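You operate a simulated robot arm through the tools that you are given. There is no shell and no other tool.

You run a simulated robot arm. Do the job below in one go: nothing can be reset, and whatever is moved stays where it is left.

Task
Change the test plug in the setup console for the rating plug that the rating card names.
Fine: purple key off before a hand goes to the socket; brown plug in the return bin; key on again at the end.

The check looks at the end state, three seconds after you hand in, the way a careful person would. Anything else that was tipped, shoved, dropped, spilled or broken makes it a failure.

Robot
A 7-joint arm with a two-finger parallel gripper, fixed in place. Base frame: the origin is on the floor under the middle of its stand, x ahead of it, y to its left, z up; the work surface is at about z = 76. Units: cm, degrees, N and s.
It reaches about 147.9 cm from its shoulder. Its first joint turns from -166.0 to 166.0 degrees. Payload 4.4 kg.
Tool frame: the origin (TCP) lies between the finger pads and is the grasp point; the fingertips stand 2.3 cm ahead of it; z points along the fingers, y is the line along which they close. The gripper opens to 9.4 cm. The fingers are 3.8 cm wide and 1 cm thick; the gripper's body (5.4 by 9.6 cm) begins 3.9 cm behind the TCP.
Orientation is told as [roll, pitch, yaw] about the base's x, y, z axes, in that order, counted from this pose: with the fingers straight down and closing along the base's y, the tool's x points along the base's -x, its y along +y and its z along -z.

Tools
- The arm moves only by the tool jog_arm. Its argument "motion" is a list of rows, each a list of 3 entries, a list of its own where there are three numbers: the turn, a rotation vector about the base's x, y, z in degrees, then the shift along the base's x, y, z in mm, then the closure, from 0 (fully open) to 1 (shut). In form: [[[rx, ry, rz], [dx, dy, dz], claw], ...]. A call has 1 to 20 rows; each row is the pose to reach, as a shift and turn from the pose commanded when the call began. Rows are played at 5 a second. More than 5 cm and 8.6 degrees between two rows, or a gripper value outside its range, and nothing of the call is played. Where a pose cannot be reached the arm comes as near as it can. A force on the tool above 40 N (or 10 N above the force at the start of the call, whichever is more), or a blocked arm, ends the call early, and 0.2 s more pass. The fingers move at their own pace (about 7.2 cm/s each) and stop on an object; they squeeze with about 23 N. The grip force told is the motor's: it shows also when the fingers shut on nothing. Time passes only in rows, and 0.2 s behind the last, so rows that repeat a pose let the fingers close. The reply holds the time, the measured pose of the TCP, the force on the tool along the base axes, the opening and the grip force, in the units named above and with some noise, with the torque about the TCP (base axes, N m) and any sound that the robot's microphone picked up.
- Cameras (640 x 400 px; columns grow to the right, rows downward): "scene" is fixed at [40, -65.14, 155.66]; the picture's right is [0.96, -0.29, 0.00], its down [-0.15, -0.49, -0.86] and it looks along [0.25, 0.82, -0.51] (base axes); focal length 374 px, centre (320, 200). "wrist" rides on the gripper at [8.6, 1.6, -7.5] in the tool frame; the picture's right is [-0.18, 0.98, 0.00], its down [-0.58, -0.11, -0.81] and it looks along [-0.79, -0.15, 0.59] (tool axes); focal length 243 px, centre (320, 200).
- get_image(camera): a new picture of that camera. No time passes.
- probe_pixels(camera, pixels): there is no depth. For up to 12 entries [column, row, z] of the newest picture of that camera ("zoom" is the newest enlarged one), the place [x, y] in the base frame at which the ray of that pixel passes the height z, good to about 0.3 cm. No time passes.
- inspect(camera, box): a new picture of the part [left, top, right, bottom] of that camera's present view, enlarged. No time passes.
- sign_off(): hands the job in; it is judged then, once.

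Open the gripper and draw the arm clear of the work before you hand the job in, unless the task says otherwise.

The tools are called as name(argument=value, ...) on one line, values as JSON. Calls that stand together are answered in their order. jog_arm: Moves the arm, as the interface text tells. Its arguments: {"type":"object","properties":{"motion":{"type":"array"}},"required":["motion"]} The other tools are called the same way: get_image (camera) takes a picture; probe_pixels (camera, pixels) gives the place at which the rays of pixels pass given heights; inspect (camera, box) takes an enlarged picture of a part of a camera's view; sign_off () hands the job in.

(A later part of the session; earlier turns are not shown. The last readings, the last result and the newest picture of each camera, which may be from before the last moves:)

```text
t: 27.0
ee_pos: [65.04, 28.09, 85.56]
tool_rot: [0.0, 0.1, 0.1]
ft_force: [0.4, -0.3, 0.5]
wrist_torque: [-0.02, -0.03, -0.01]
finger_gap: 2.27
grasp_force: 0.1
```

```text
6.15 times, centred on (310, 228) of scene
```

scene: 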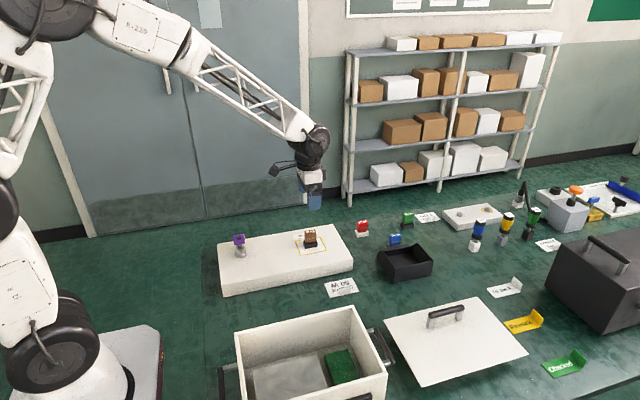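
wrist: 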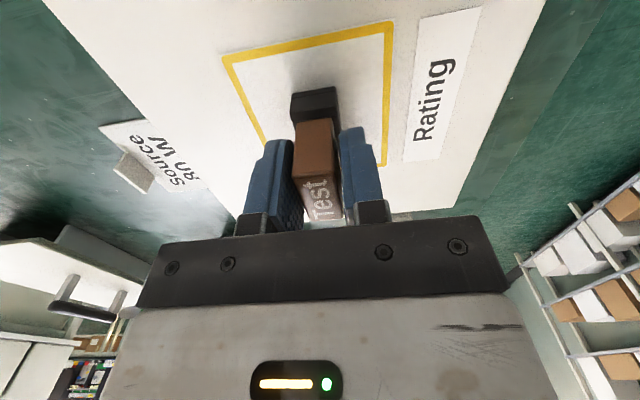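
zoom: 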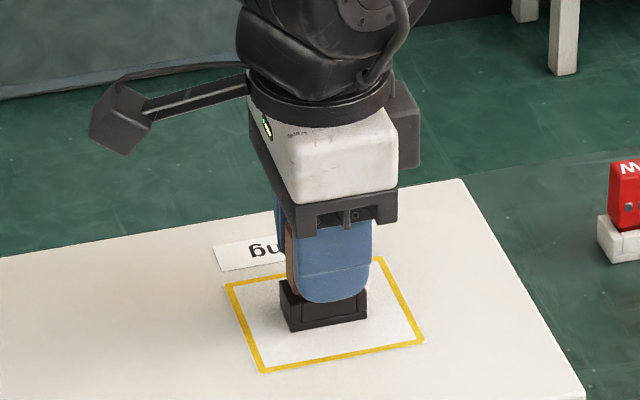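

Fingers surround the plug with small gaps. I close fully and read the sideways force.

jog_arm(motion=[[[0, 0, 0], [0, 0, 0], 0.8], [[0, 0, 0], [0, 0, 0], 0.85], [[0, 0, 0], [0, 0, 0], 1], [[0, 0, 0], [0, 0, 0], 1]])

inspect(camera="wrist", box=[240, 70, 400, 230])

```text
t: 28.0
ee_pos: [65.0, 28.04, 85.61]
tool_rot: [0.0, 0.0, 0.1]
ft_force: [-1.2, -0.7, 0.5]
wrist_torque: [-0.01, 0.02, 0.02]
finger_gap: 1.75
grasp_force: 23.7
```

```text
2.50 times, centred on (320, 150) of wrist
```

zoom: 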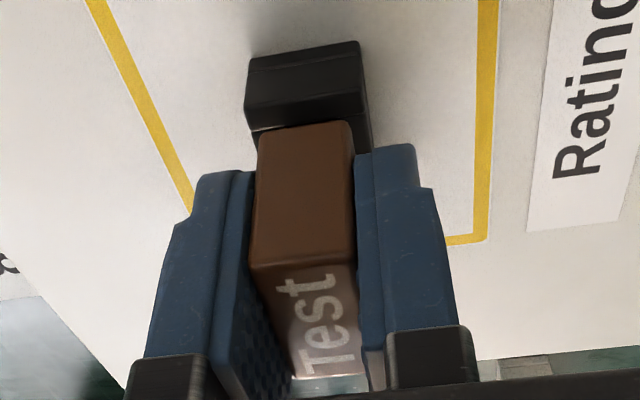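

Gripped at 1.75 cm with almost no side load; I note where the plug sits in this view for comparison later. Now I pull it straight up slowly.

jog_arm(motion=[[[0, 0, 0], [0, 0, 2], 1], [[0, 0, 0], [0, 0, 4], 1], [[0, 0, 0], [0, 0, 7], 1], [[0, 0, 0], [0, 0, 10], 1], [[0, 0, 0], [0, 0, 10], 1]])

inspect(camera="wrist", box=[240, 70, 400, 230])

inspect(camera="scene", box=[265, 195, 355, 260])

```text
t: 29.2
ee_pos: [64.98, 27.91, 86.62]
tool_rot: [0.1, 0.0, 0.0]
ft_force: [-0.4, 0.2, -1.1]
wrist_torque: [-0.01, 0.0, -0.01]
finger_gap: 1.72
grasp_force: 23.5
```

```text
2.50 times, centred on (320, 150) of wrist
```

zoom: 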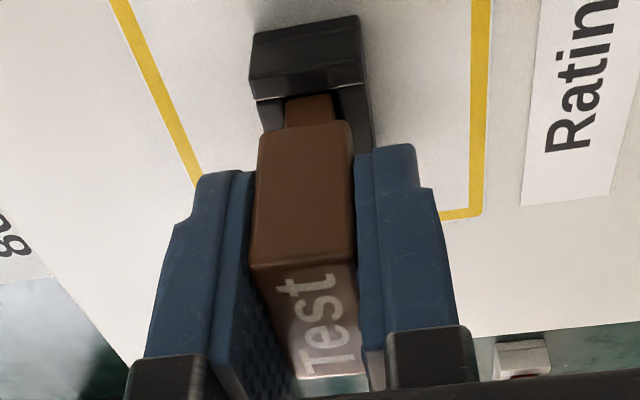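

```text
6.15 times, centred on (310, 228) of scene
```

zoom: 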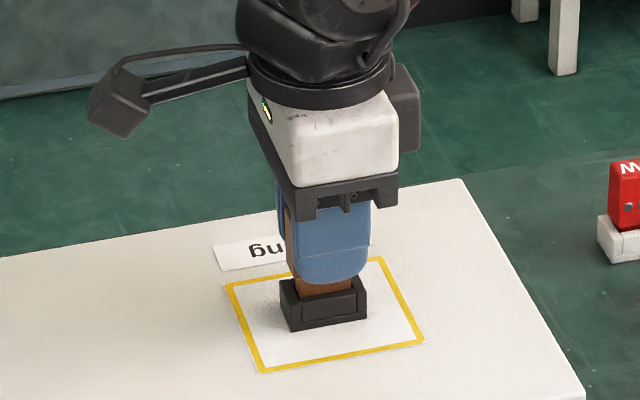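

It slides out with about 1 N. I continue lifting to clear the socket and look at the plug's tongue.

jog_arm(motion=[[[0, 0, 0], [0, 0, 10], 1], [[0, 0, 0], [0, 0, 20], 1], [[0, 0, 0], [0, 0, 40], 1], [[0, 0, 0], [0, 0, 70], 1], [[0, 0, 0], [0, 0, 100], 1], [[0, 0, 0], [0, 0, 100], 1]])

get_image(camera="wrist")

inspect(camera="scene", box=[265, 175, 355, 250])

inspect(camera="wrist", box=[240, 70, 400, 230])

```text
t: 30.6
ee_pos: [65.02, 27.89, 96.7]
tool_rot: [0.0, 0.0, 0.1]
ft_force: [0.3, -0.1, -0.2]
wrist_torque: [-0.01, 0.01, 0.02]
finger_gap: 1.73
grasp_force: 23.2
```

```text
taken
```

wrist: 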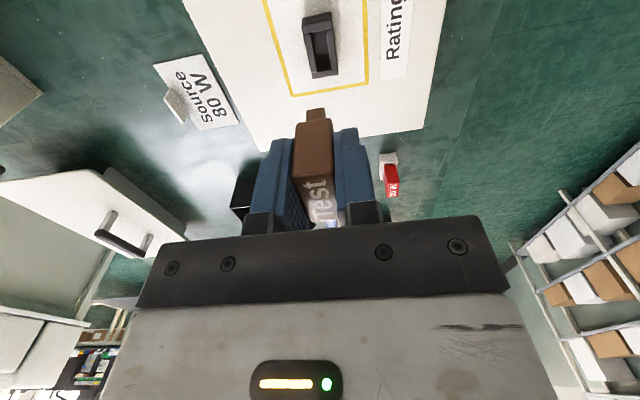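

```text
5.33 times, centred on (310, 212) of scene
```

zoom: 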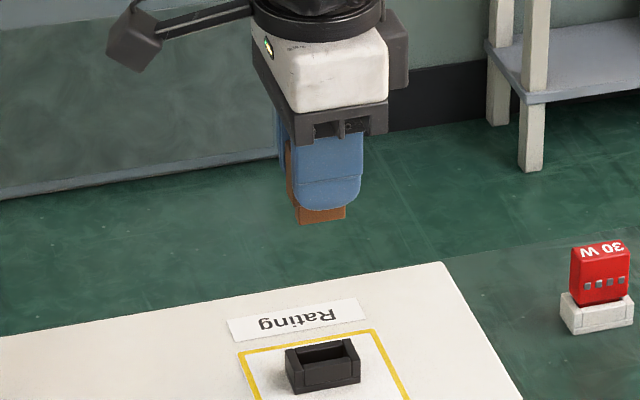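

```text
2.50 times, centred on (320, 150) of wrist
```

zoom: 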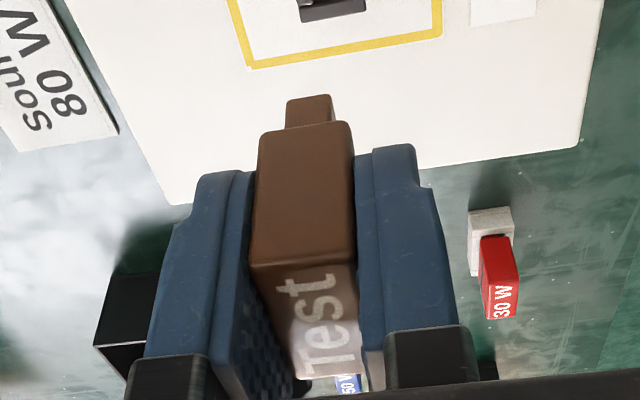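

The plug is out with a ~1 cm tongue below. I carry it at this height over to the bin (centre ≈ 92, 14.8).

jog_arm(motion=[[[0, 0, 0], [38, -18, 5], 1], [[0, 0, 0], [76, -36, 10], 1], [[0, 0, 0], [114, -54, 10], 1], [[0, 0, 0], [152, -72, 10], 1], [[0, 0, 0], [190, -90, 10], 1], [[0, 0, 0], [190, -90, 10], 1]])

get_image(camera="wrist")

get_image(camera="scene")

```text
t: 32.0
ee_pos: [84.01, 18.77, 97.54]
tool_rot: [0.1, 0.0, -0.1]
ft_force: [0.4, 0.4, 0.2]
wrist_torque: [-0.01, 0.05, 0.0]
finger_gap: 1.74
grasp_force: 23.2
```

```text
taken
```

wrist: 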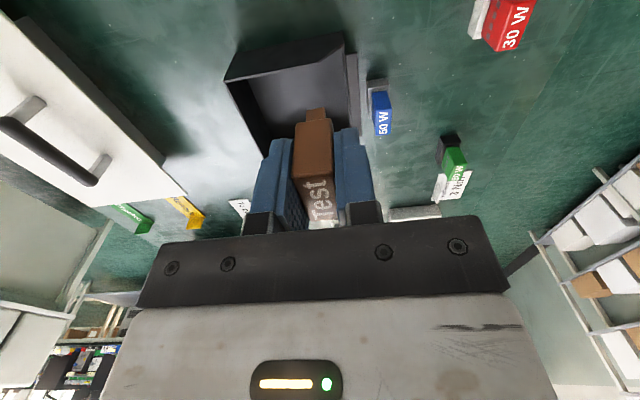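

```text
taken
```

scene: 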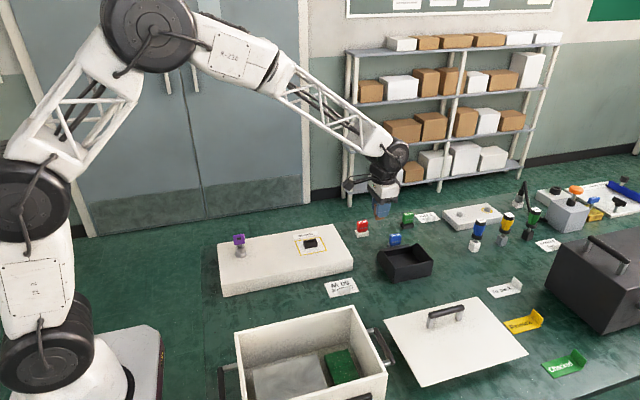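

The bin is seen at (300,90) in the wrist view. I enlarge it to read any label and probe its rim.

inspect(camera="wrist", box=[210, 20, 410, 160])

probe_pixels(camera="wrist", pixels=[[227, 78, 82.3], [344, 36, 82.3], [240, 56, 76], [347, 60, 82.3], [262, 150, 82.3], [375, 82, 76], [378, 92, 77], [380, 130, 81], [447, 140, 77], [455, 165, 81]])

```text
2.86 times, centred on (310, 90) of wrist
```

zoom: 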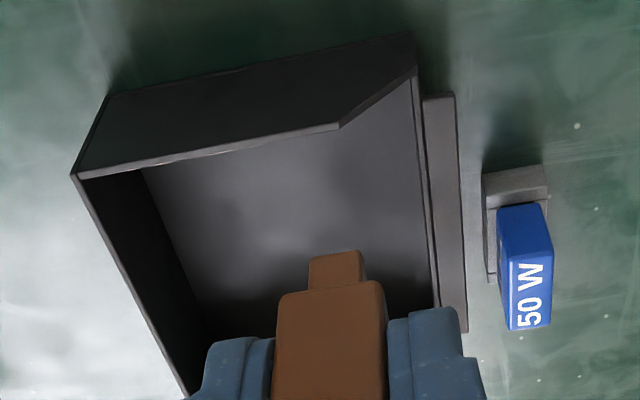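

```text
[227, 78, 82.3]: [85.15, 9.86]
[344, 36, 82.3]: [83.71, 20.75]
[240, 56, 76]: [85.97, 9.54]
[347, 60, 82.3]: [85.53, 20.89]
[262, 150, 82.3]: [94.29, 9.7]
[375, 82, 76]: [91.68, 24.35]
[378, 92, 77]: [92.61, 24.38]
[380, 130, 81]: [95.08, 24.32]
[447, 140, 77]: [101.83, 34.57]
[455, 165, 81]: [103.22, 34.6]
```

The bin interior is about x 86–98, y 9.5–20.5. I move over its centre and lower the plug until its tongue is just above the floor.

jog_arm(motion=[[[0, 0, 0], [40, -20, 0], 1], [[0, 0, 0], [80, -40, 0], 1], [[0, 0, 0], [80, -40, -40], 1], [[0, 0, 0], [80, -40, -80], 1], [[0, 0, 0], [80, -40, -120], 1], [[0, 0, 0], [80, -40, -150], 1], [[0, 0, 0], [80, -40, -160], 1], [[0, 0, 0], [80, -40, -160], 1]])

inspect(camera="scene", box=[360, 210, 450, 290])

get_image(camera="wrist")

```text
t: 33.8
ee_pos: [91.97, 14.93, 81.56]
tool_rot: [0.0, -0.1, -0.1]
ft_force: [-0.8, -0.6, -0.4]
wrist_torque: [-0.01, -0.03, 0.0]
finger_gap: 1.73
grasp_force: 23.2
```

```text
5.00 times, centred on (405, 250) of scene
```

zoom: 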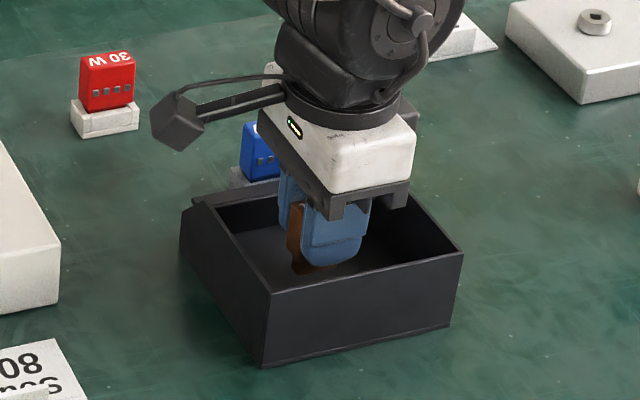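

```text
taken
```

wrist: 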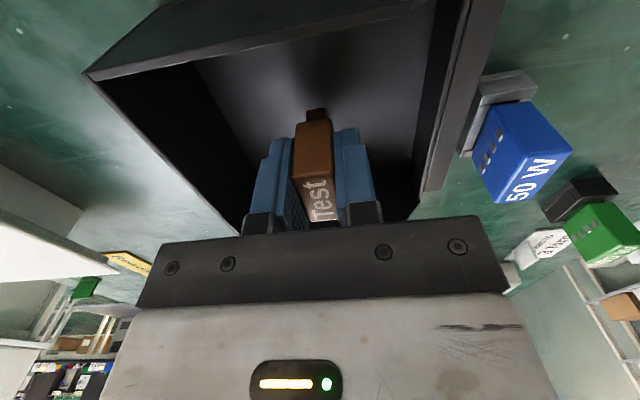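

The plug hangs inside the bin, clear of walls. I lower in small steps to feel the floor.

jog_arm(motion=[[[0, 0, 0], [0, 0, -4], 1], [[0, 0, 0], [0, 0, -8], 1], [[0, 0, 0], [0, 0, -10], 1], [[0, 0, 0], [0, 0, -10], 1]])

```text
t: 34.8
ee_pos: [92.05, 14.92, 80.6]
tool_rot: [0.0, -0.1, 0.0]
ft_force: [-0.3, -0.1, -0.2]
wrist_torque: [-0.02, -0.01, 0.0]
finger_gap: 1.74
grasp_force: 22.9
```

jog_arm(motion=[[[0, 0, 0], [0, 0, -2], 1], [[0, 0, 0], [0, 0, -4], 1], [[0, 0, 0], [0, 0, -4], 1]])

inspect(camera="wrist", box=[240, 60, 400, 230])

```text
t: 35.6
ee_pos: [92.13, 15.01, 80.32]
tool_rot: [0.0, -0.2, 0.1]
ft_force: [-1.5, -1.1, 18.3]
wrist_torque: [-0.09, 0.11, 0.0]
finger_gap: 1.73
grasp_force: 22.9
```

```text
2.35 times, centred on (320, 145) of wrist
```

zoom: 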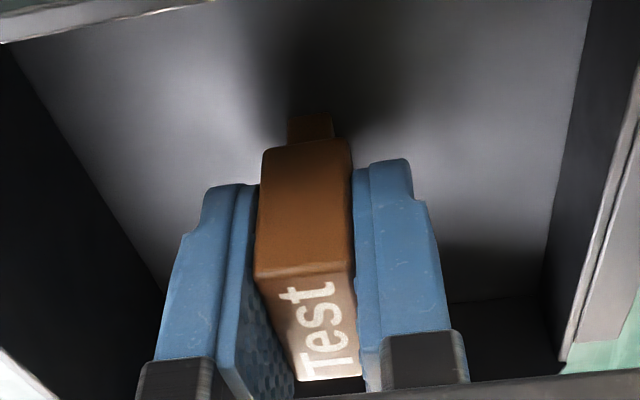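

The floor was felt (18 N up). I back off 3 mm, open partway (to ~4.7 cm), and check before lifting.

jog_arm(motion=[[[0, 0, 0], [0, 0, 3], 1], [[0, 0, 0], [0, 0, 3], 0.9], [[0, 0, 0], [0, 0, 3], 0.75], [[0, 0, 0], [0, 0, 3], 0.55], [[0, 0, 0], [0, 0, 3], 0.5], [[0, 0, 0], [0, 0, 3], 0.5]])

get_image(camera="wrist")

```text
t: 37.0
ee_pos: [92.07, 14.93, 80.66]
tool_rot: [-0.1, 0.1, 0.0]
ft_force: [1.1, 0.5, -0.4]
wrist_torque: [-0.03, 0.01, -0.01]
finger_gap: 4.7
grasp_force: 0.0
```

```text
taken
```

wrist: 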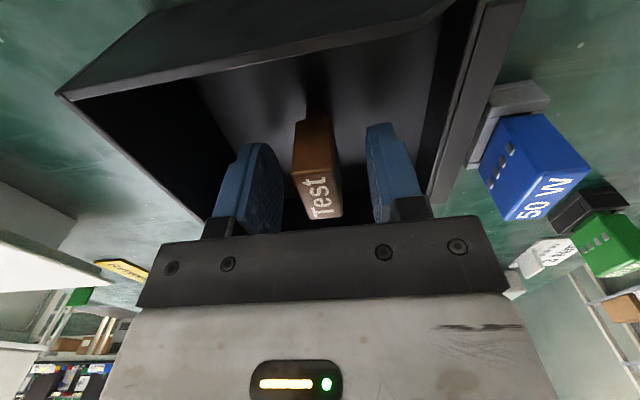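

The brown plug stands on its tongue in the bin, free of the fingers. I lift straight up to z≈100 with the fingers kept at this opening.

jog_arm(motion=[[[0, 0, 0], [0, 0, 15], 0.5], [[0, 0, 0], [0, 0, 40], 0.5], [[0, 0, 0], [0, 0, 80], 0.5], [[0, 0, 0], [0, 0, 120], 0.5], [[0, 0, 0], [0, 0, 160], 0.3], [[0, 0, 0], [0, 0, 200], 0], [[0, 0, 0], [0, 0, 200], 0]])

inspect(camera="scene", box=[350, 205, 450, 290])

get_image(camera="wrist")

get_image(camera="scene")

```text
t: 38.6
ee_pos: [92.02, 15.04, 100.58]
tool_rot: [0.0, -0.1, 0.0]
ft_force: [-0.1, -0.3, -0.6]
wrist_torque: [0.01, -0.02, -0.01]
finger_gap: 9.4
grasp_force: 0.1
```

```text
4.71 times, centred on (400, 248) of scene
```

zoom: 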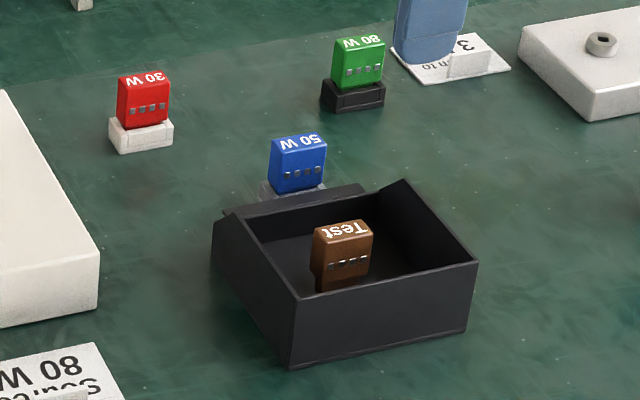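

```text
taken
```

wrist: 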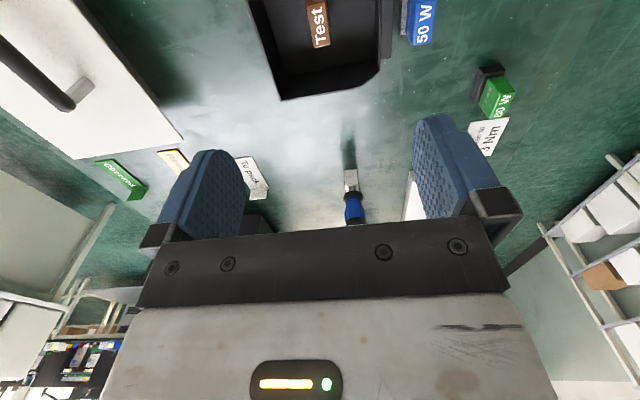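

```text
taken
```

scene: 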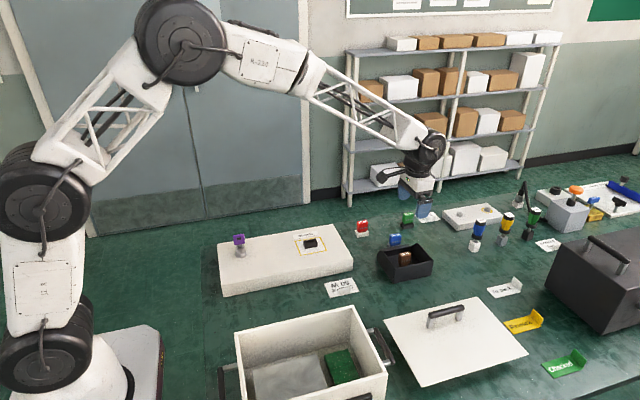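

The brown plug stands upright in the bin. Now I locate the green 80 W plug by probing its holder base and top in the scene picture.

probe_pixels(camera="scene", pixels=[[403.3, 229.4, 76], [413.6, 227.4, 76], [400.3, 226.8, 76], [405.6, 215.8, 81.4], [414, 214.3, 81.4], [403.2, 213.6, 81.4], [412.3, 212.1, 81.4], [407, 220, 81.4]])

inspect(camera="wrist", box=[380, 0, 540, 170])

```text
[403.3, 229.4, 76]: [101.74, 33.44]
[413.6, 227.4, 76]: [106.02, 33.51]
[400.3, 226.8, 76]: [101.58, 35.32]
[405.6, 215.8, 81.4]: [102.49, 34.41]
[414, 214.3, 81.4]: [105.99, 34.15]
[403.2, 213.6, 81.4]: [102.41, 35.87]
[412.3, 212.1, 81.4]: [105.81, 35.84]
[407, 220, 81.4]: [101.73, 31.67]
```

```text
2.35 times, centred on (460, 85) of wrist
```

zoom: 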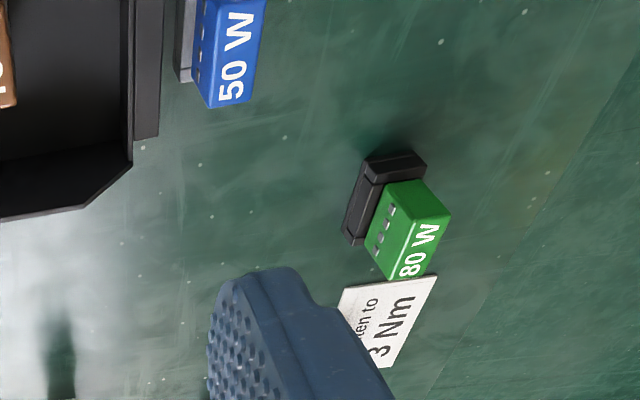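

The green plug is near (104, 34.7), axis-aligned. I move high to a viewing pose behind it.

jog_arm(motion=[[[0, 0, 0], [8, 40, 0], 0], [[0, 0, 0], [16, 80, 0], 0], [[0, 0, 0], [24, 120, 0], 0], [[0, 0, 0], [32, 160, -10], 0], [[0, 0, 0], [40, 197, -25], 0], [[0, 0, 0], [40, 197, -25], 0]])

get_image(camera="wrist")

inspect(camera="wrist", box=[270, 50, 370, 170])

```text
t: 40.0
ee_pos: [95.95, 34.68, 98.09]
tool_rot: [0.0, 0.0, 0.0]
ft_force: [0.4, -0.5, 0.6]
wrist_torque: [-0.03, -0.01, -0.03]
finger_gap: 9.4
grasp_force: 0.1
```

```text
taken
```

wrist: 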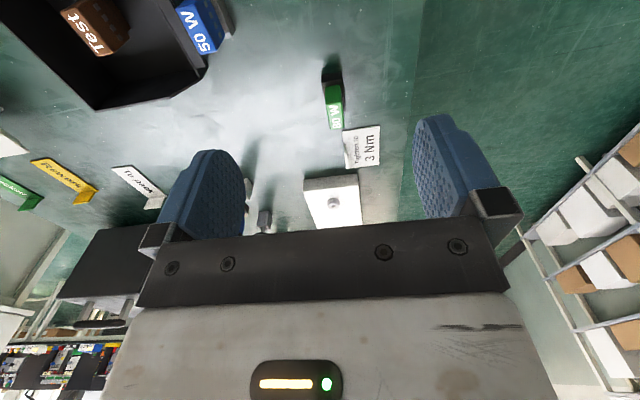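

```text
3.33 times, centred on (320, 110) of wrist
```

zoom: 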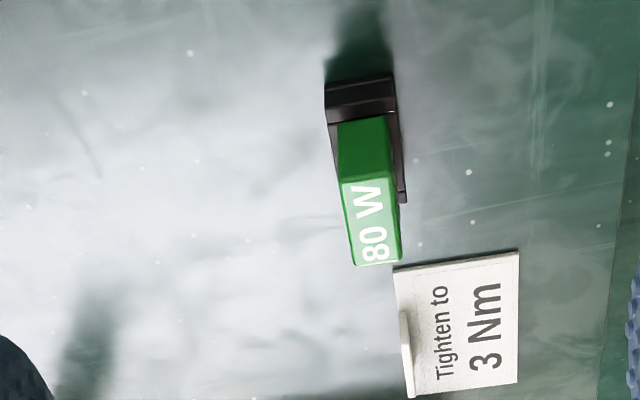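

The green "80 W" plug is at about (334,105), holder aligned with the axes. I probe its holder and top corners from this view.

probe_pixels(camera="zoom", pixels=[[325, 87, 76], [393, 73, 76], [328, 124, 77.65], [397, 110, 77.65], [342, 182, 81.4], [393, 176, 81.4], [355, 265, 81.4], [402, 262, 81.4], [338, 124, 78.15], [388, 116, 78.15]])

```text
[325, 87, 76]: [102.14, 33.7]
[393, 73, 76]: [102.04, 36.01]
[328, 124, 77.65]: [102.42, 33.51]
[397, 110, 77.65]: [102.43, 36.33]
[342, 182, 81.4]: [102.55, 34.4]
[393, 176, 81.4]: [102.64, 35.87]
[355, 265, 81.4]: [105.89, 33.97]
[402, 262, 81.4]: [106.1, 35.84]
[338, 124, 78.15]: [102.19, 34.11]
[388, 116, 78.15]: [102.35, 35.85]
```

Green plug centre ≈ (104.2, 34.95), top z≈81.4. I move above it and descend to z≈83 for a close check (same relative pose as with the brown one).

jog_arm(motion=[[[0, 0, 0], [40, 2, 0], 0], [[0, 0, 0], [81, 3, 0], 0], [[0, 0, 0], [81, 3, -40], 0], [[0, 0, 0], [81, 3, -80], 0], [[0, 0, 0], [81, 3, -120], 0], [[0, 0, 0], [81, 3, -150], 0], [[0, 0, 0], [81, 3, -150], 0]])

get_image(camera="wrist")

inspect(camera="wrist", box=[265, 55, 365, 200])

inspect(camera="scene", box=[370, 180, 450, 240])

```text
t: 41.6
ee_pos: [104.26, 34.98, 83.02]
tool_rot: [0.0, 0.0, 0.0]
ft_force: [0.0, 0.1, 0.2]
wrist_torque: [0.01, -0.01, 0.0]
finger_gap: 9.39
grasp_force: 0.1
```

```text
taken
```

wrist: 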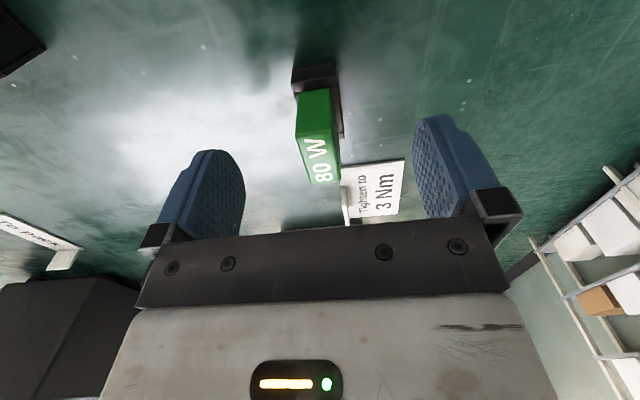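

```text
2.76 times, centred on (315, 128) of wrist
```

zoom: 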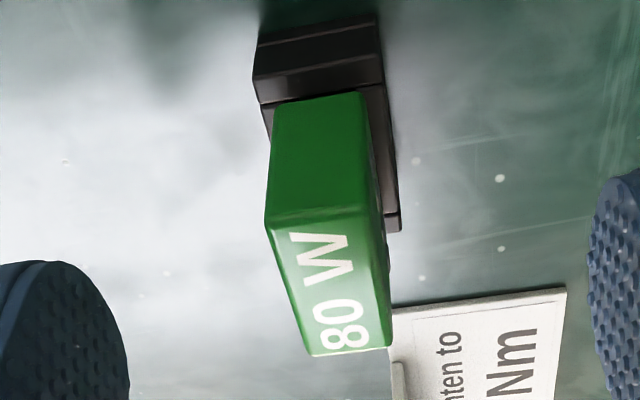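

```text
6.67 times, centred on (410, 210) of scene
```

zoom: 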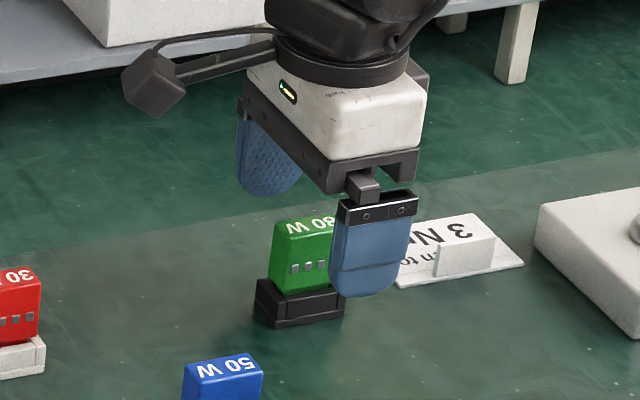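

Compared with the brown view, the green plug is already centred in y and about 1.5 mm nearer in x. I adjust x by -1.5 mm, descend 24 mm and close partway.

jog_arm(motion=[[[0, 0, 0], [-1.5, -0.3, 0], 0], [[0, 0, 0], [-1.5, -0.3, -14], 0], [[0, 0, 0], [-1.5, -0.3, -24], 0], [[0, 0, 0], [-1.5, -0.3, -24], 0.4], [[0, 0, 0], [-1.5, -0.3, -24], 0.6], [[0, 0, 0], [-1.5, -0.3, -24], 0.72], [[0, 0, 0], [-1.5, -0.3, -24], 0.76], [[0, 0, 0], [-1.5, -0.3, -24], 0.76]])

inspect(camera="wrist", box=[240, 70, 400, 230])

inspect(camera="scene", box=[370, 180, 450, 240])

```text
t: 43.4
ee_pos: [104.15, 34.81, 80.57]
tool_rot: [0.0, 0.0, 0.0]
ft_force: [-0.4, 0.1, 0.0]
wrist_torque: [-0.02, -0.01, 0.01]
finger_gap: 2.27
grasp_force: 0.2
```

```text
2.50 times, centred on (320, 150) of wrist
```

zoom: 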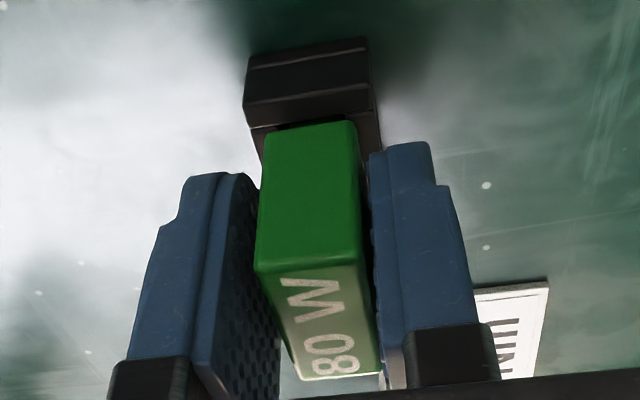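

```text
6.67 times, centred on (410, 210) of scene
```

zoom: 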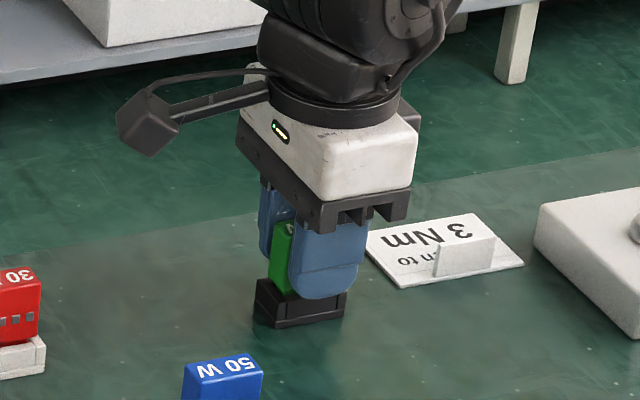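

Green sits about 1.4 mm toward +y relative to the finger centre. I shift +1.3 mm in y and close fully.

jog_arm(motion=[[[0, 0, 0], [0, 1.3, 0], 0.76], [[0, 0, 0], [0, 1.3, 0], 0.78], [[0, 0, 0], [0, 1.3, 0], 0.82], [[0, 0, 0], [0, 1.3, 0], 1], [[0, 0, 0], [0, 1.3, 0], 1], [[0, 0, 0], [0, 1.3, 0], 1]])

inspect(camera="wrist", box=[240, 70, 400, 230])

```text
t: 44.8
ee_pos: [103.98, 35.01, 80.59]
tool_rot: [0.0, 0.0, 0.1]
ft_force: [-0.5, -0.4, -0.7]
wrist_torque: [0.0, -0.02, -0.03]
finger_gap: 1.73
grasp_force: 23.0
```

```text
2.50 times, centred on (320, 150) of wrist
```

zoom: 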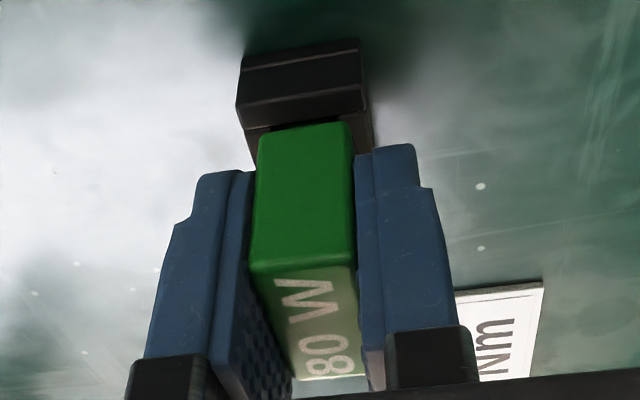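

The green plug sits in the grip almost exactly as the brown one did (within ~1 mm). I lift it slowly.

jog_arm(motion=[[[0, 0, 0], [0, 0, 3], 1], [[0, 0, 0], [0, 0, 6], 1], [[0, 0, 0], [0, 0, 10], 1], [[0, 0, 0], [0, 0, 15], 1], [[0, 0, 0], [0, 0, 20], 1], [[0, 0, 0], [0, 0, 40], 1], [[0, 0, 0], [0, 0, 80], 1], [[0, 0, 0], [0, 0, 120], 1], [[0, 0, 0], [0, 0, 160], 1], [[0, 0, 0], [0, 0, 160], 1]])

inspect(camera="wrist", box=[240, 70, 400, 230])

get_image(camera="scene")

inspect(camera="scene", box=[350, 200, 450, 280])

```text
t: 47.0
ee_pos: [104.0, 35.07, 96.73]
tool_rot: [-0.1, 0.0, 0.0]
ft_force: [-1.0, 0.2, -0.7]
wrist_torque: [0.02, 0.01, 0.02]
finger_gap: 1.74
grasp_force: 23.0
```

```text
2.50 times, centred on (320, 150) of wrist
```

zoom: 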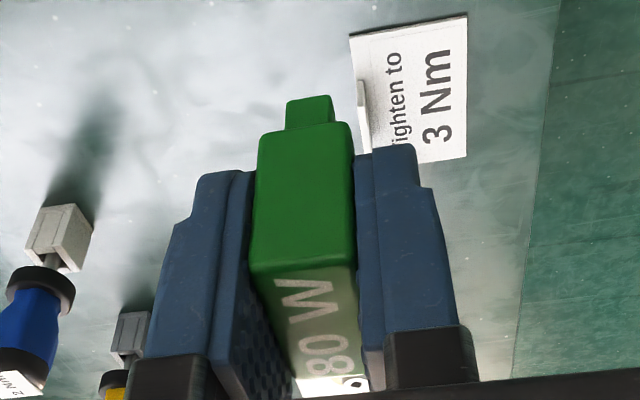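

```text
taken
```

scene: 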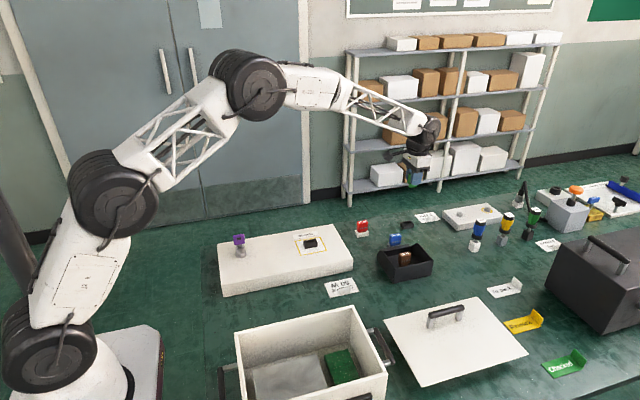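

```text
5.00 times, centred on (400, 240) of scene
```

zoom: 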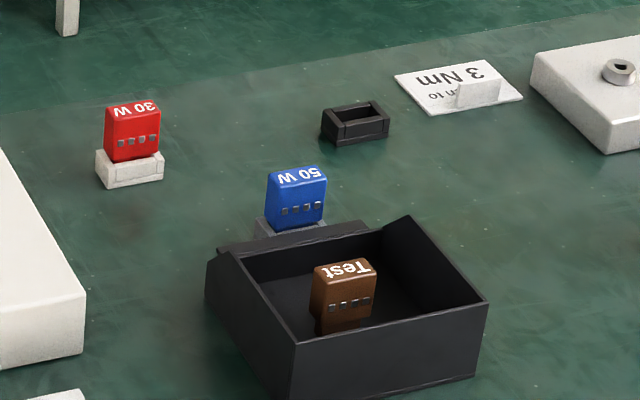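

The green plug hangs in the same attitude as the brown did (tongue at (287,98)-(330,95) in both views). I carry it back over the console socket at the pose used for extracting the brown plug.

jog_arm(motion=[[[0, 0, 0], [-43, -8, 10], 1], [[0, 0, 0], [-86, -16, 20], 1], [[0, 0, 0], [-130, -24, 20], 1], [[0, 0, 0], [-173, -32, 20], 1], [[0, 0, 0], [-216, -40, 20], 1], [[0, 0, 0], [-260, -48, 20], 1], [[0, 0, 0], [-303, -56, 20], 1], [[0, 0, 0], [-346, -64, 10], 1], [[0, 0, 0], [-380, -69, 5], 1], [[0, 0, 0], [-389.5, -71, 0], 1], [[0, 0, 0], [-389.5, -71, 0], 1]])

get_image(camera="wrist")

inspect(camera="scene", box=[265, 175, 355, 250])

inspect(camera="wrist", box=[240, 0, 400, 160])

```text
t: 49.4
ee_pos: [65.05, 27.99, 96.6]
tool_rot: [0.0, -0.1, 0.0]
ft_force: [0.3, 0.3, 0.1]
wrist_torque: [-0.01, 0.02, 0.01]
finger_gap: 1.73
grasp_force: 22.9
```

```text
taken
```

wrist: 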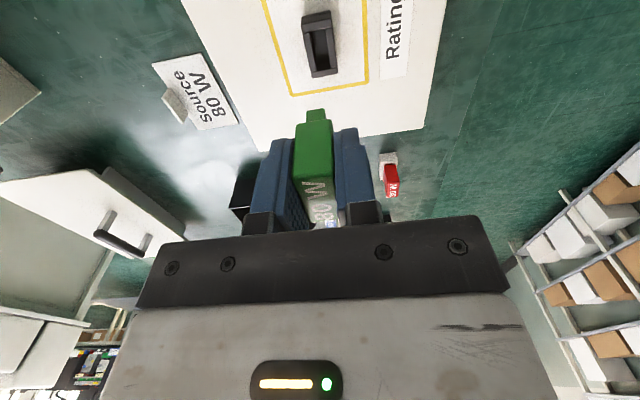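

```text
5.33 times, centred on (310, 212) of scene
```

zoom: 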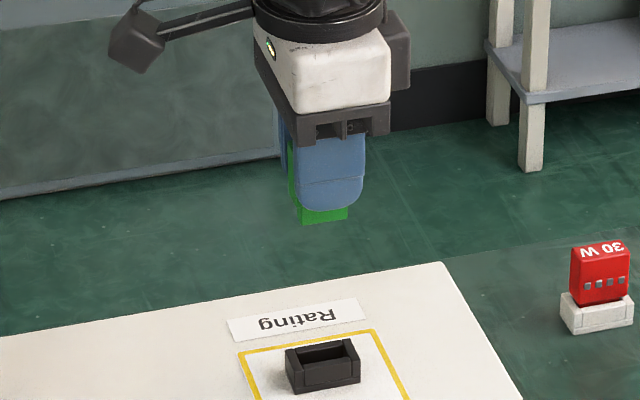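

```text
2.50 times, centred on (320, 80) of wrist
```

zoom: 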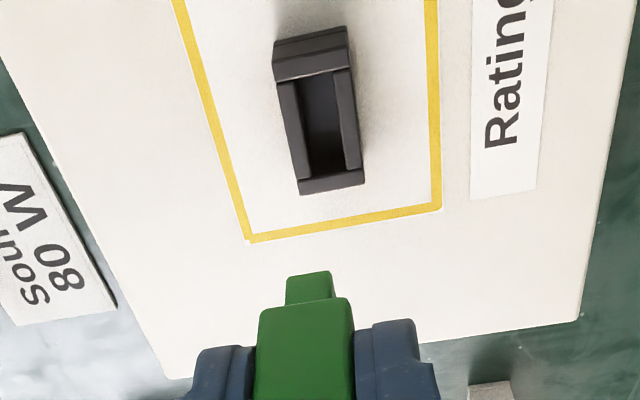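

The green plug is above the socket. Its tongue appears ~0.7 mm further in +x than the brown one's, so I trim that and lower to 2 cm above the seat to check alignment.

jog_arm(motion=[[[0, 0, 0], [-0.7, 0, -30], 1], [[0, 0, 0], [-0.7, 0, -60], 1], [[0, 0, 0], [-0.7, 0, -80], 1], [[0, 0, 0], [-0.7, 0, -90], 1], [[0, 0, 0], [-0.7, 0, -90], 1]])

inspect(camera="wrist", box=[260, 60, 380, 160])

inspect(camera="scene", box=[290, 215, 335, 255])

```text
t: 50.6
ee_pos: [64.91, 28.02, 87.52]
tool_rot: [0.0, 0.0, 0.0]
ft_force: [0.4, -0.7, 0.7]
wrist_torque: [0.02, 0.01, 0.02]
finger_gap: 1.73
grasp_force: 22.7
```

```text
4.00 times, centred on (320, 110) of wrist
```

zoom: 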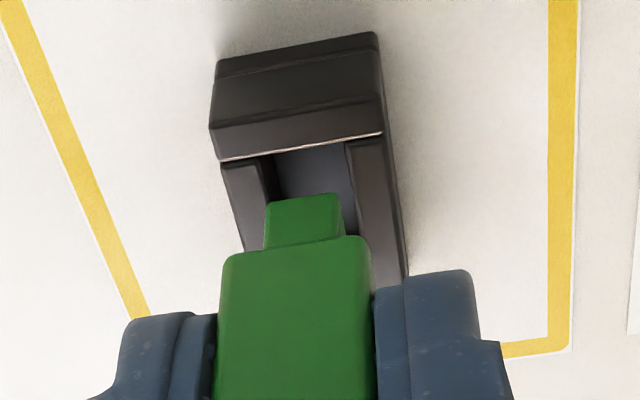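

```text
10.00 times, centred on (312, 235) of scene
```

zoom: 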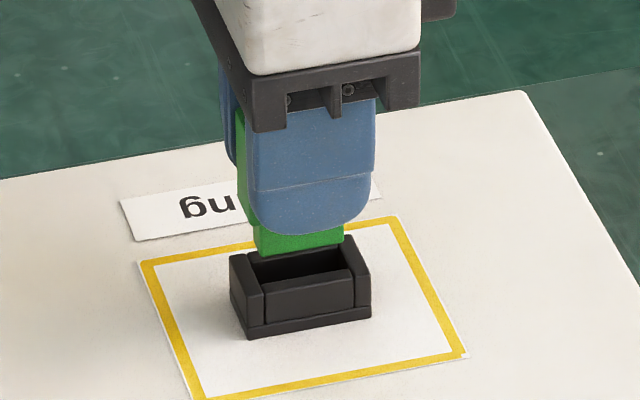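

Tongue and recess look aligned. I lower slowly, step by step, watching the force.

jog_arm(motion=[[[0, 0, 0], [0, 0, -3], 1], [[0, 0, 0], [0, 0, -6], 1], [[0, 0, 0], [0, 0, -8], 1], [[0, 0, 0], [0, 0, -10], 1], [[0, 0, 0], [0, 0, -10], 1]])

inspect(camera="scene", box=[290, 215, 335, 255])

inspect(camera="wrist", box=[260, 60, 380, 160])

```text
t: 51.8
ee_pos: [65.0, 27.94, 86.65]
tool_rot: [0.0, 0.0, -0.1]
ft_force: [0.1, -0.3, -0.5]
wrist_torque: [0.05, 0.02, 0.0]
finger_gap: 1.75
grasp_force: 23.0
```

```text
10.00 times, centred on (312, 235) of scene
```

zoom: 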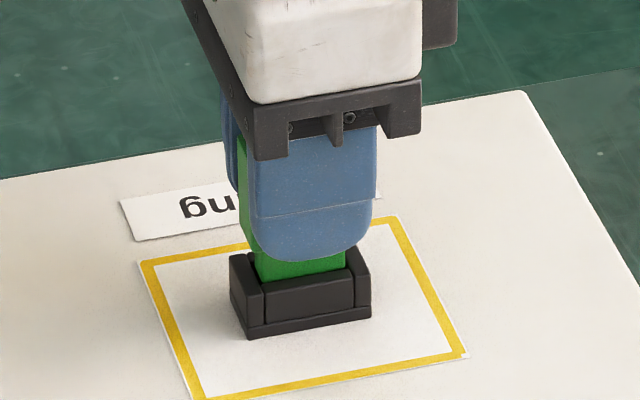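

```text
4.00 times, centred on (320, 110) of wrist
```

zoom: 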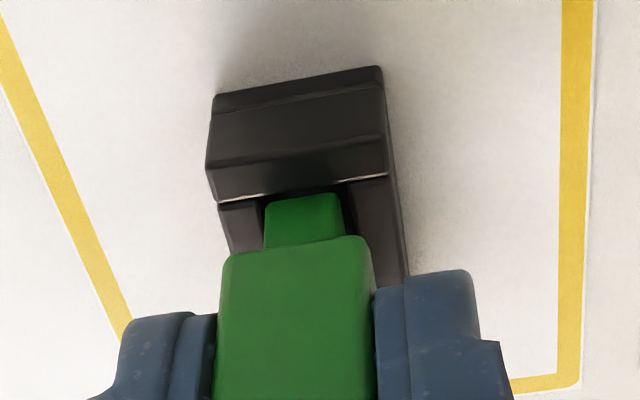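

No contact force; the tongue is entering the recess. I continue down the last 10 mm in 2 mm steps.

jog_arm(motion=[[[0, 0, 0], [0, 0, -2], 1], [[0, 0, 0], [0, 0, -4], 1], [[0, 0, 0], [0, 0, -6], 1], [[0, 0, 0], [0, 0, -8], 1], [[0, 0, 0], [0, 0, -9], 1], [[0, 0, 0], [0, 0, -9], 1]])

inspect(camera="scene", box=[290, 215, 335, 255])

inspect(camera="wrist", box=[240, 70, 400, 230])

```text
t: 53.2
ee_pos: [64.99, 27.86, 85.64]
tool_rot: [-0.1, 0.0, 0.0]
ft_force: [1.2, 0.0, 1.3]
wrist_torque: [0.04, -0.03, -0.04]
finger_gap: 1.73
grasp_force: 22.8
```

```text
10.00 times, centred on (312, 235) of scene
```

zoom: 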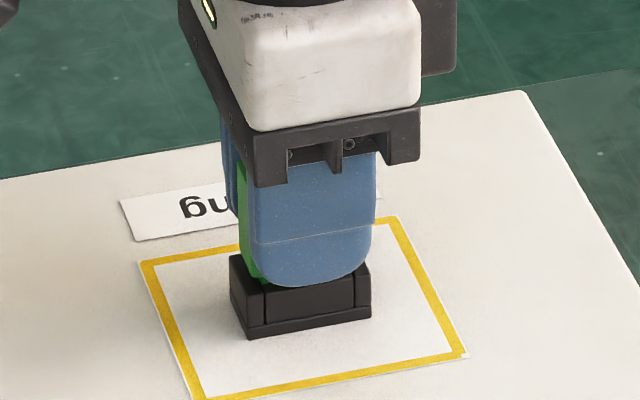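

```text
2.50 times, centred on (320, 150) of wrist
```

zoom: 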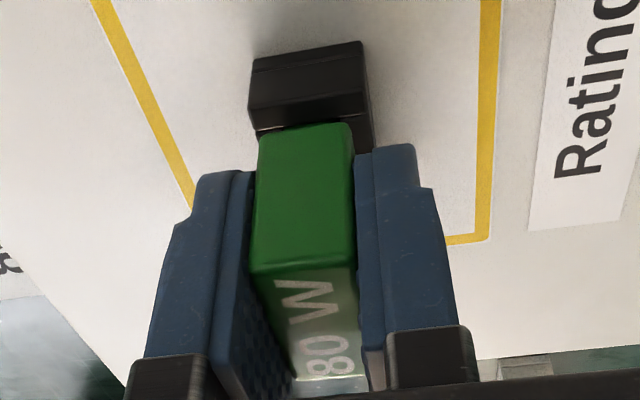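

It's almost at the seat height (1.3 N). I press gently 1–3 mm more to confirm it bottoms out.

jog_arm(motion=[[[0, 0, 0], [0, 0, -1], 1], [[0, 0, 0], [0, 0, -1], 1]])

jog_arm(motion=[[[0, 0, 0], [0, 0, -0.7], 1], [[0, 0, 0], [0, 0, -0.7], 1]])

```text
t: 53.8
ee_pos: [64.99, 27.98, 85.64]
tool_rot: [-0.1, 0.0, 0.0]
ft_force: [0.0, 0.3, -0.5]
wrist_torque: [0.0, -0.02, 0.01]
finger_gap: 1.72
grasp_force: 23.0
```

```text
t: 54.4
ee_pos: [64.99, 28.03, 85.55]
tool_rot: [0.0, 0.0, -0.1]
ft_force: [0.0, 0.2, -1.0]
wrist_torque: [0.01, 0.01, 0.0]
finger_gap: 1.71
grasp_force: 23.1
```

Still no contact at z≈85.55; I go a little further in sub-millimetre steps.

jog_arm(motion=[[[0, 0, 0], [0, 0, -0.7], 1], [[0, 0, 0], [0, 0, -0.7], 1]])

jog_arm(motion=[[[0, 0, 0], [0, 0, -0.7], 1], [[0, 0, 0], [0, 0, -0.7], 1]])

```text
t: 55.0
ee_pos: [64.91, 27.93, 85.47]
tool_rot: [0.0, 0.0, 0.0]
ft_force: [-1.3, 1.5, 1.1]
wrist_torque: [0.01, 0.03, -0.06]
finger_gap: 1.75
grasp_force: 23.1
```

```text
t: 55.6
ee_pos: [65.02, 28.02, 85.52]
tool_rot: [0.0, -0.1, -0.1]
ft_force: [-5.3, -1.9, 18.2]
wrist_torque: [-0.06, 0.19, -0.01]
finger_gap: 1.73
grasp_force: 23.0
```

Contact of 18 N: the plug has bottomed in the socket. I relieve 0.7 mm, open the fingers gradually and check that it stays.

jog_arm(motion=[[[0, 0, 0], [0.3, 0, 0.7], 1], [[0, 0, 0], [0.3, 0, 0.7], 0.9], [[0, 0, 0], [0.3, 0, 0.7], 0.75], [[0, 0, 0], [0.3, 0, 0.7], 0.5], [[0, 0, 0], [0.3, 0, 0.7], 0.2], [[0, 0, 0], [0.3, 0, 0.7], 0.2]])

inspect(camera="wrist", box=[240, 70, 400, 230])

```text
t: 57.0
ee_pos: [65.05, 27.89, 85.59]
tool_rot: [0.0, 0.0, 0.1]
ft_force: [-0.2, 0.3, 0.0]
wrist_torque: [-0.04, 0.0, 0.04]
finger_gap: 7.55
grasp_force: 0.0
```

```text
2.50 times, centred on (320, 150) of wrist
```

zoom: 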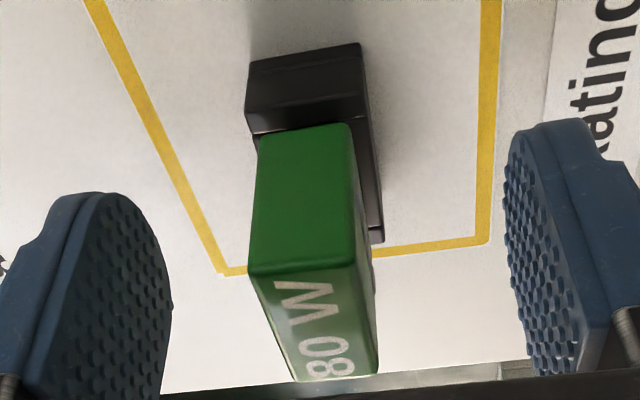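

The green plug stands seated and free of the fingers. I lift straight up and compare its seating in the scene view with how the test plug sat originally.

jog_arm(motion=[[[0, 0, 0], [0, 0, 20], 0.2], [[0, 0, 0], [0, 0, 50], 0.2], [[0, 0, 0], [0, 0, 90], 0.1], [[0, 0, 0], [0, 0, 130], 0], [[0, 0, 0], [0, 0, 170], 0], [[0, 0, 0], [0, 0, 170], 0]])

inspect(camera="scene", box=[295, 224, 325, 252])

get_image(camera="scene")

get_image(camera="wrist")

```text
t: 58.4
ee_pos: [65.05, 27.89, 102.58]
tool_rot: [0.0, 0.0, 0.0]
ft_force: [0.1, 0.1, 0.7]
wrist_torque: [-0.03, 0.06, 0.01]
finger_gap: 9.4
grasp_force: 0.0
```

```text
14.29 times, centred on (310, 238) of scene
```

zoom: 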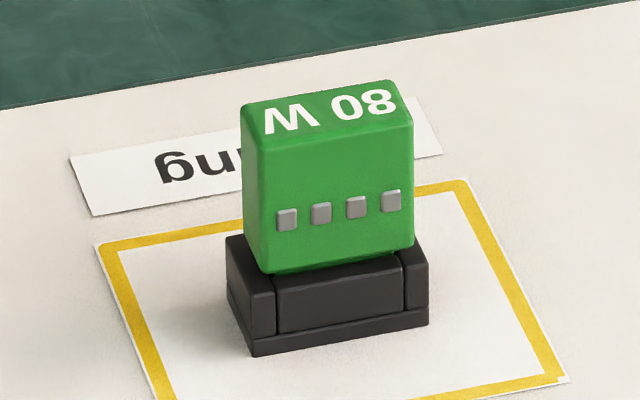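

```text
taken
```

scene: 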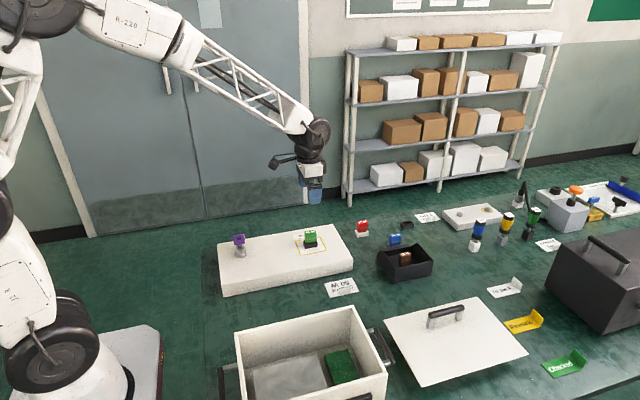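

```text
taken
```

wrist: 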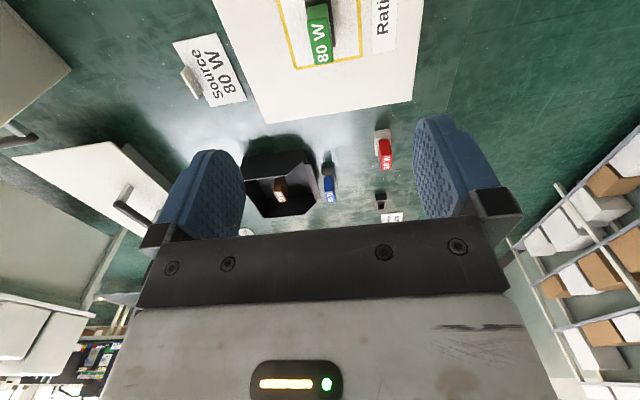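

The green plug is fully seated, contacts facing the same way as before. Next I go back above the key, winding the wrist to yaw ≈180 as before.

jog_arm(motion=[[[0, 0, 8.2], [-11, 1, 0], 0], [[0, 0, 16.4], [-22, 2, 0], 0], [[0, 0, 24.6], [-33, 3, 0], 0], [[0, 0, 32.8], [-44, 4, 0], 0], [[0, 0, 41], [-55, 5, 0], 0], [[0, 0, 49.2], [-66, 6, 0], 0], [[0, 0, 57.4], [-77, 7, 0], 0], [[0, 0, 65.6], [-88, 8, 0], 0], [[0, 0, 73.8], [-99, 9, 0], 0], [[0, 0, 82], [-110, 10, 0], 0], [[0, 0, 90.2], [-121, 11, 0], 0], [[0, 0, 98.4], [-132, 12, 0], 0], [[0, 0, 106.6], [-143, 13, 0], 0], [[0, 0, 114.8], [-154, 14, 0], 0], [[0, 0, 123], [-165, 15, 0], 0], [[0, 0, 131.2], [-176, 16, 0], 0], [[0, 0, 139.4], [-187, 17, 0], 0], [[0, 0, 147.6], [-198, 18, 0], 0], [[0, 0, 155.8], [-209, 19, 0], 0], [[0, 0, 164], [-219.8, 20.2, 0], 0]])

jog_arm(motion=[[[0, 0, 8], [0, 0, 0], 0], [[0, 0, 16], [0, 0, 0], 0], [[0, 0, 16], [0, 0, 0], 0]])

get_image(camera="wrist")

inspect(camera="wrist", box=[270, 0, 370, 90])

```text
t: 62.6
ee_pos: [43.01, 29.94, 102.53]
tool_rot: [0.1, 0.1, 164.1]
ft_force: [-0.7, 0.4, 0.6]
wrist_torque: [0.0, -0.04, -0.01]
finger_gap: 9.39
grasp_force: 0.1
```

```text
t: 63.4
ee_pos: [43.01, 29.88, 102.47]
tool_rot: [0.0, -0.1, -179.9]
ft_force: [0.1, 0.4, 0.1]
wrist_torque: [0.0, 0.0, -0.01]
finger_gap: 9.39
grasp_force: 0.1
```

```text
taken
```

wrist: 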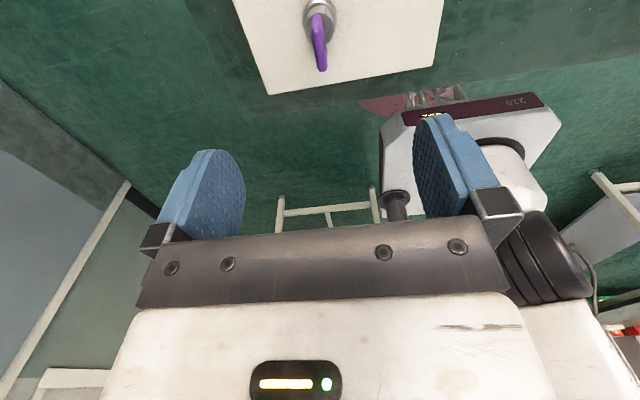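

```text
4.44 times, centred on (320, 45) of wrist
```

zoom: 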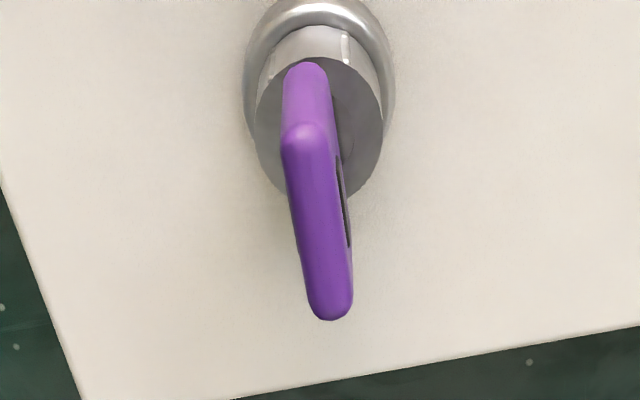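

The key is edge-on between the fingers as before. I descend to the same grip height (z≈87.4) and close.

jog_arm(motion=[[[0, 0, 0], [0, 0, -40], 0], [[0, 0, 0], [0, 0, -80], 0], [[0, 0, 0], [0, 0, -120], 0], [[0, 0, 0], [0, 0, -140], 0], [[0, 0, 0], [0, 0, -150.6], 0], [[0, 0, 0], [0, 0, -150.6], 0.6], [[0, 0, 0], [0, 0, -150.6], 0.8], [[0, 0, 0], [0, 0, -150.6], 1], [[0, 0, 0], [0, 0, -150.6], 1], [[0, 0, 0], [0, 0, -150.6], 1]])

inspect(camera="scene", box=[200, 190, 290, 260])

```text
t: 65.6
ee_pos: [42.96, 29.92, 87.45]
tool_rot: [-0.1, 0.0, -180.1]
ft_force: [-0.2, 5.3, -1.0]
wrist_torque: [0.18, 0.04, 0.02]
finger_gap: 0.86
grasp_force: 23.2
```

```text
5.71 times, centred on (245, 225) of scene
```

zoom: 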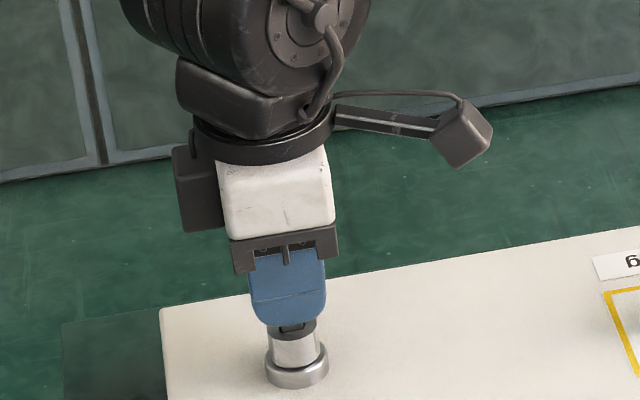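

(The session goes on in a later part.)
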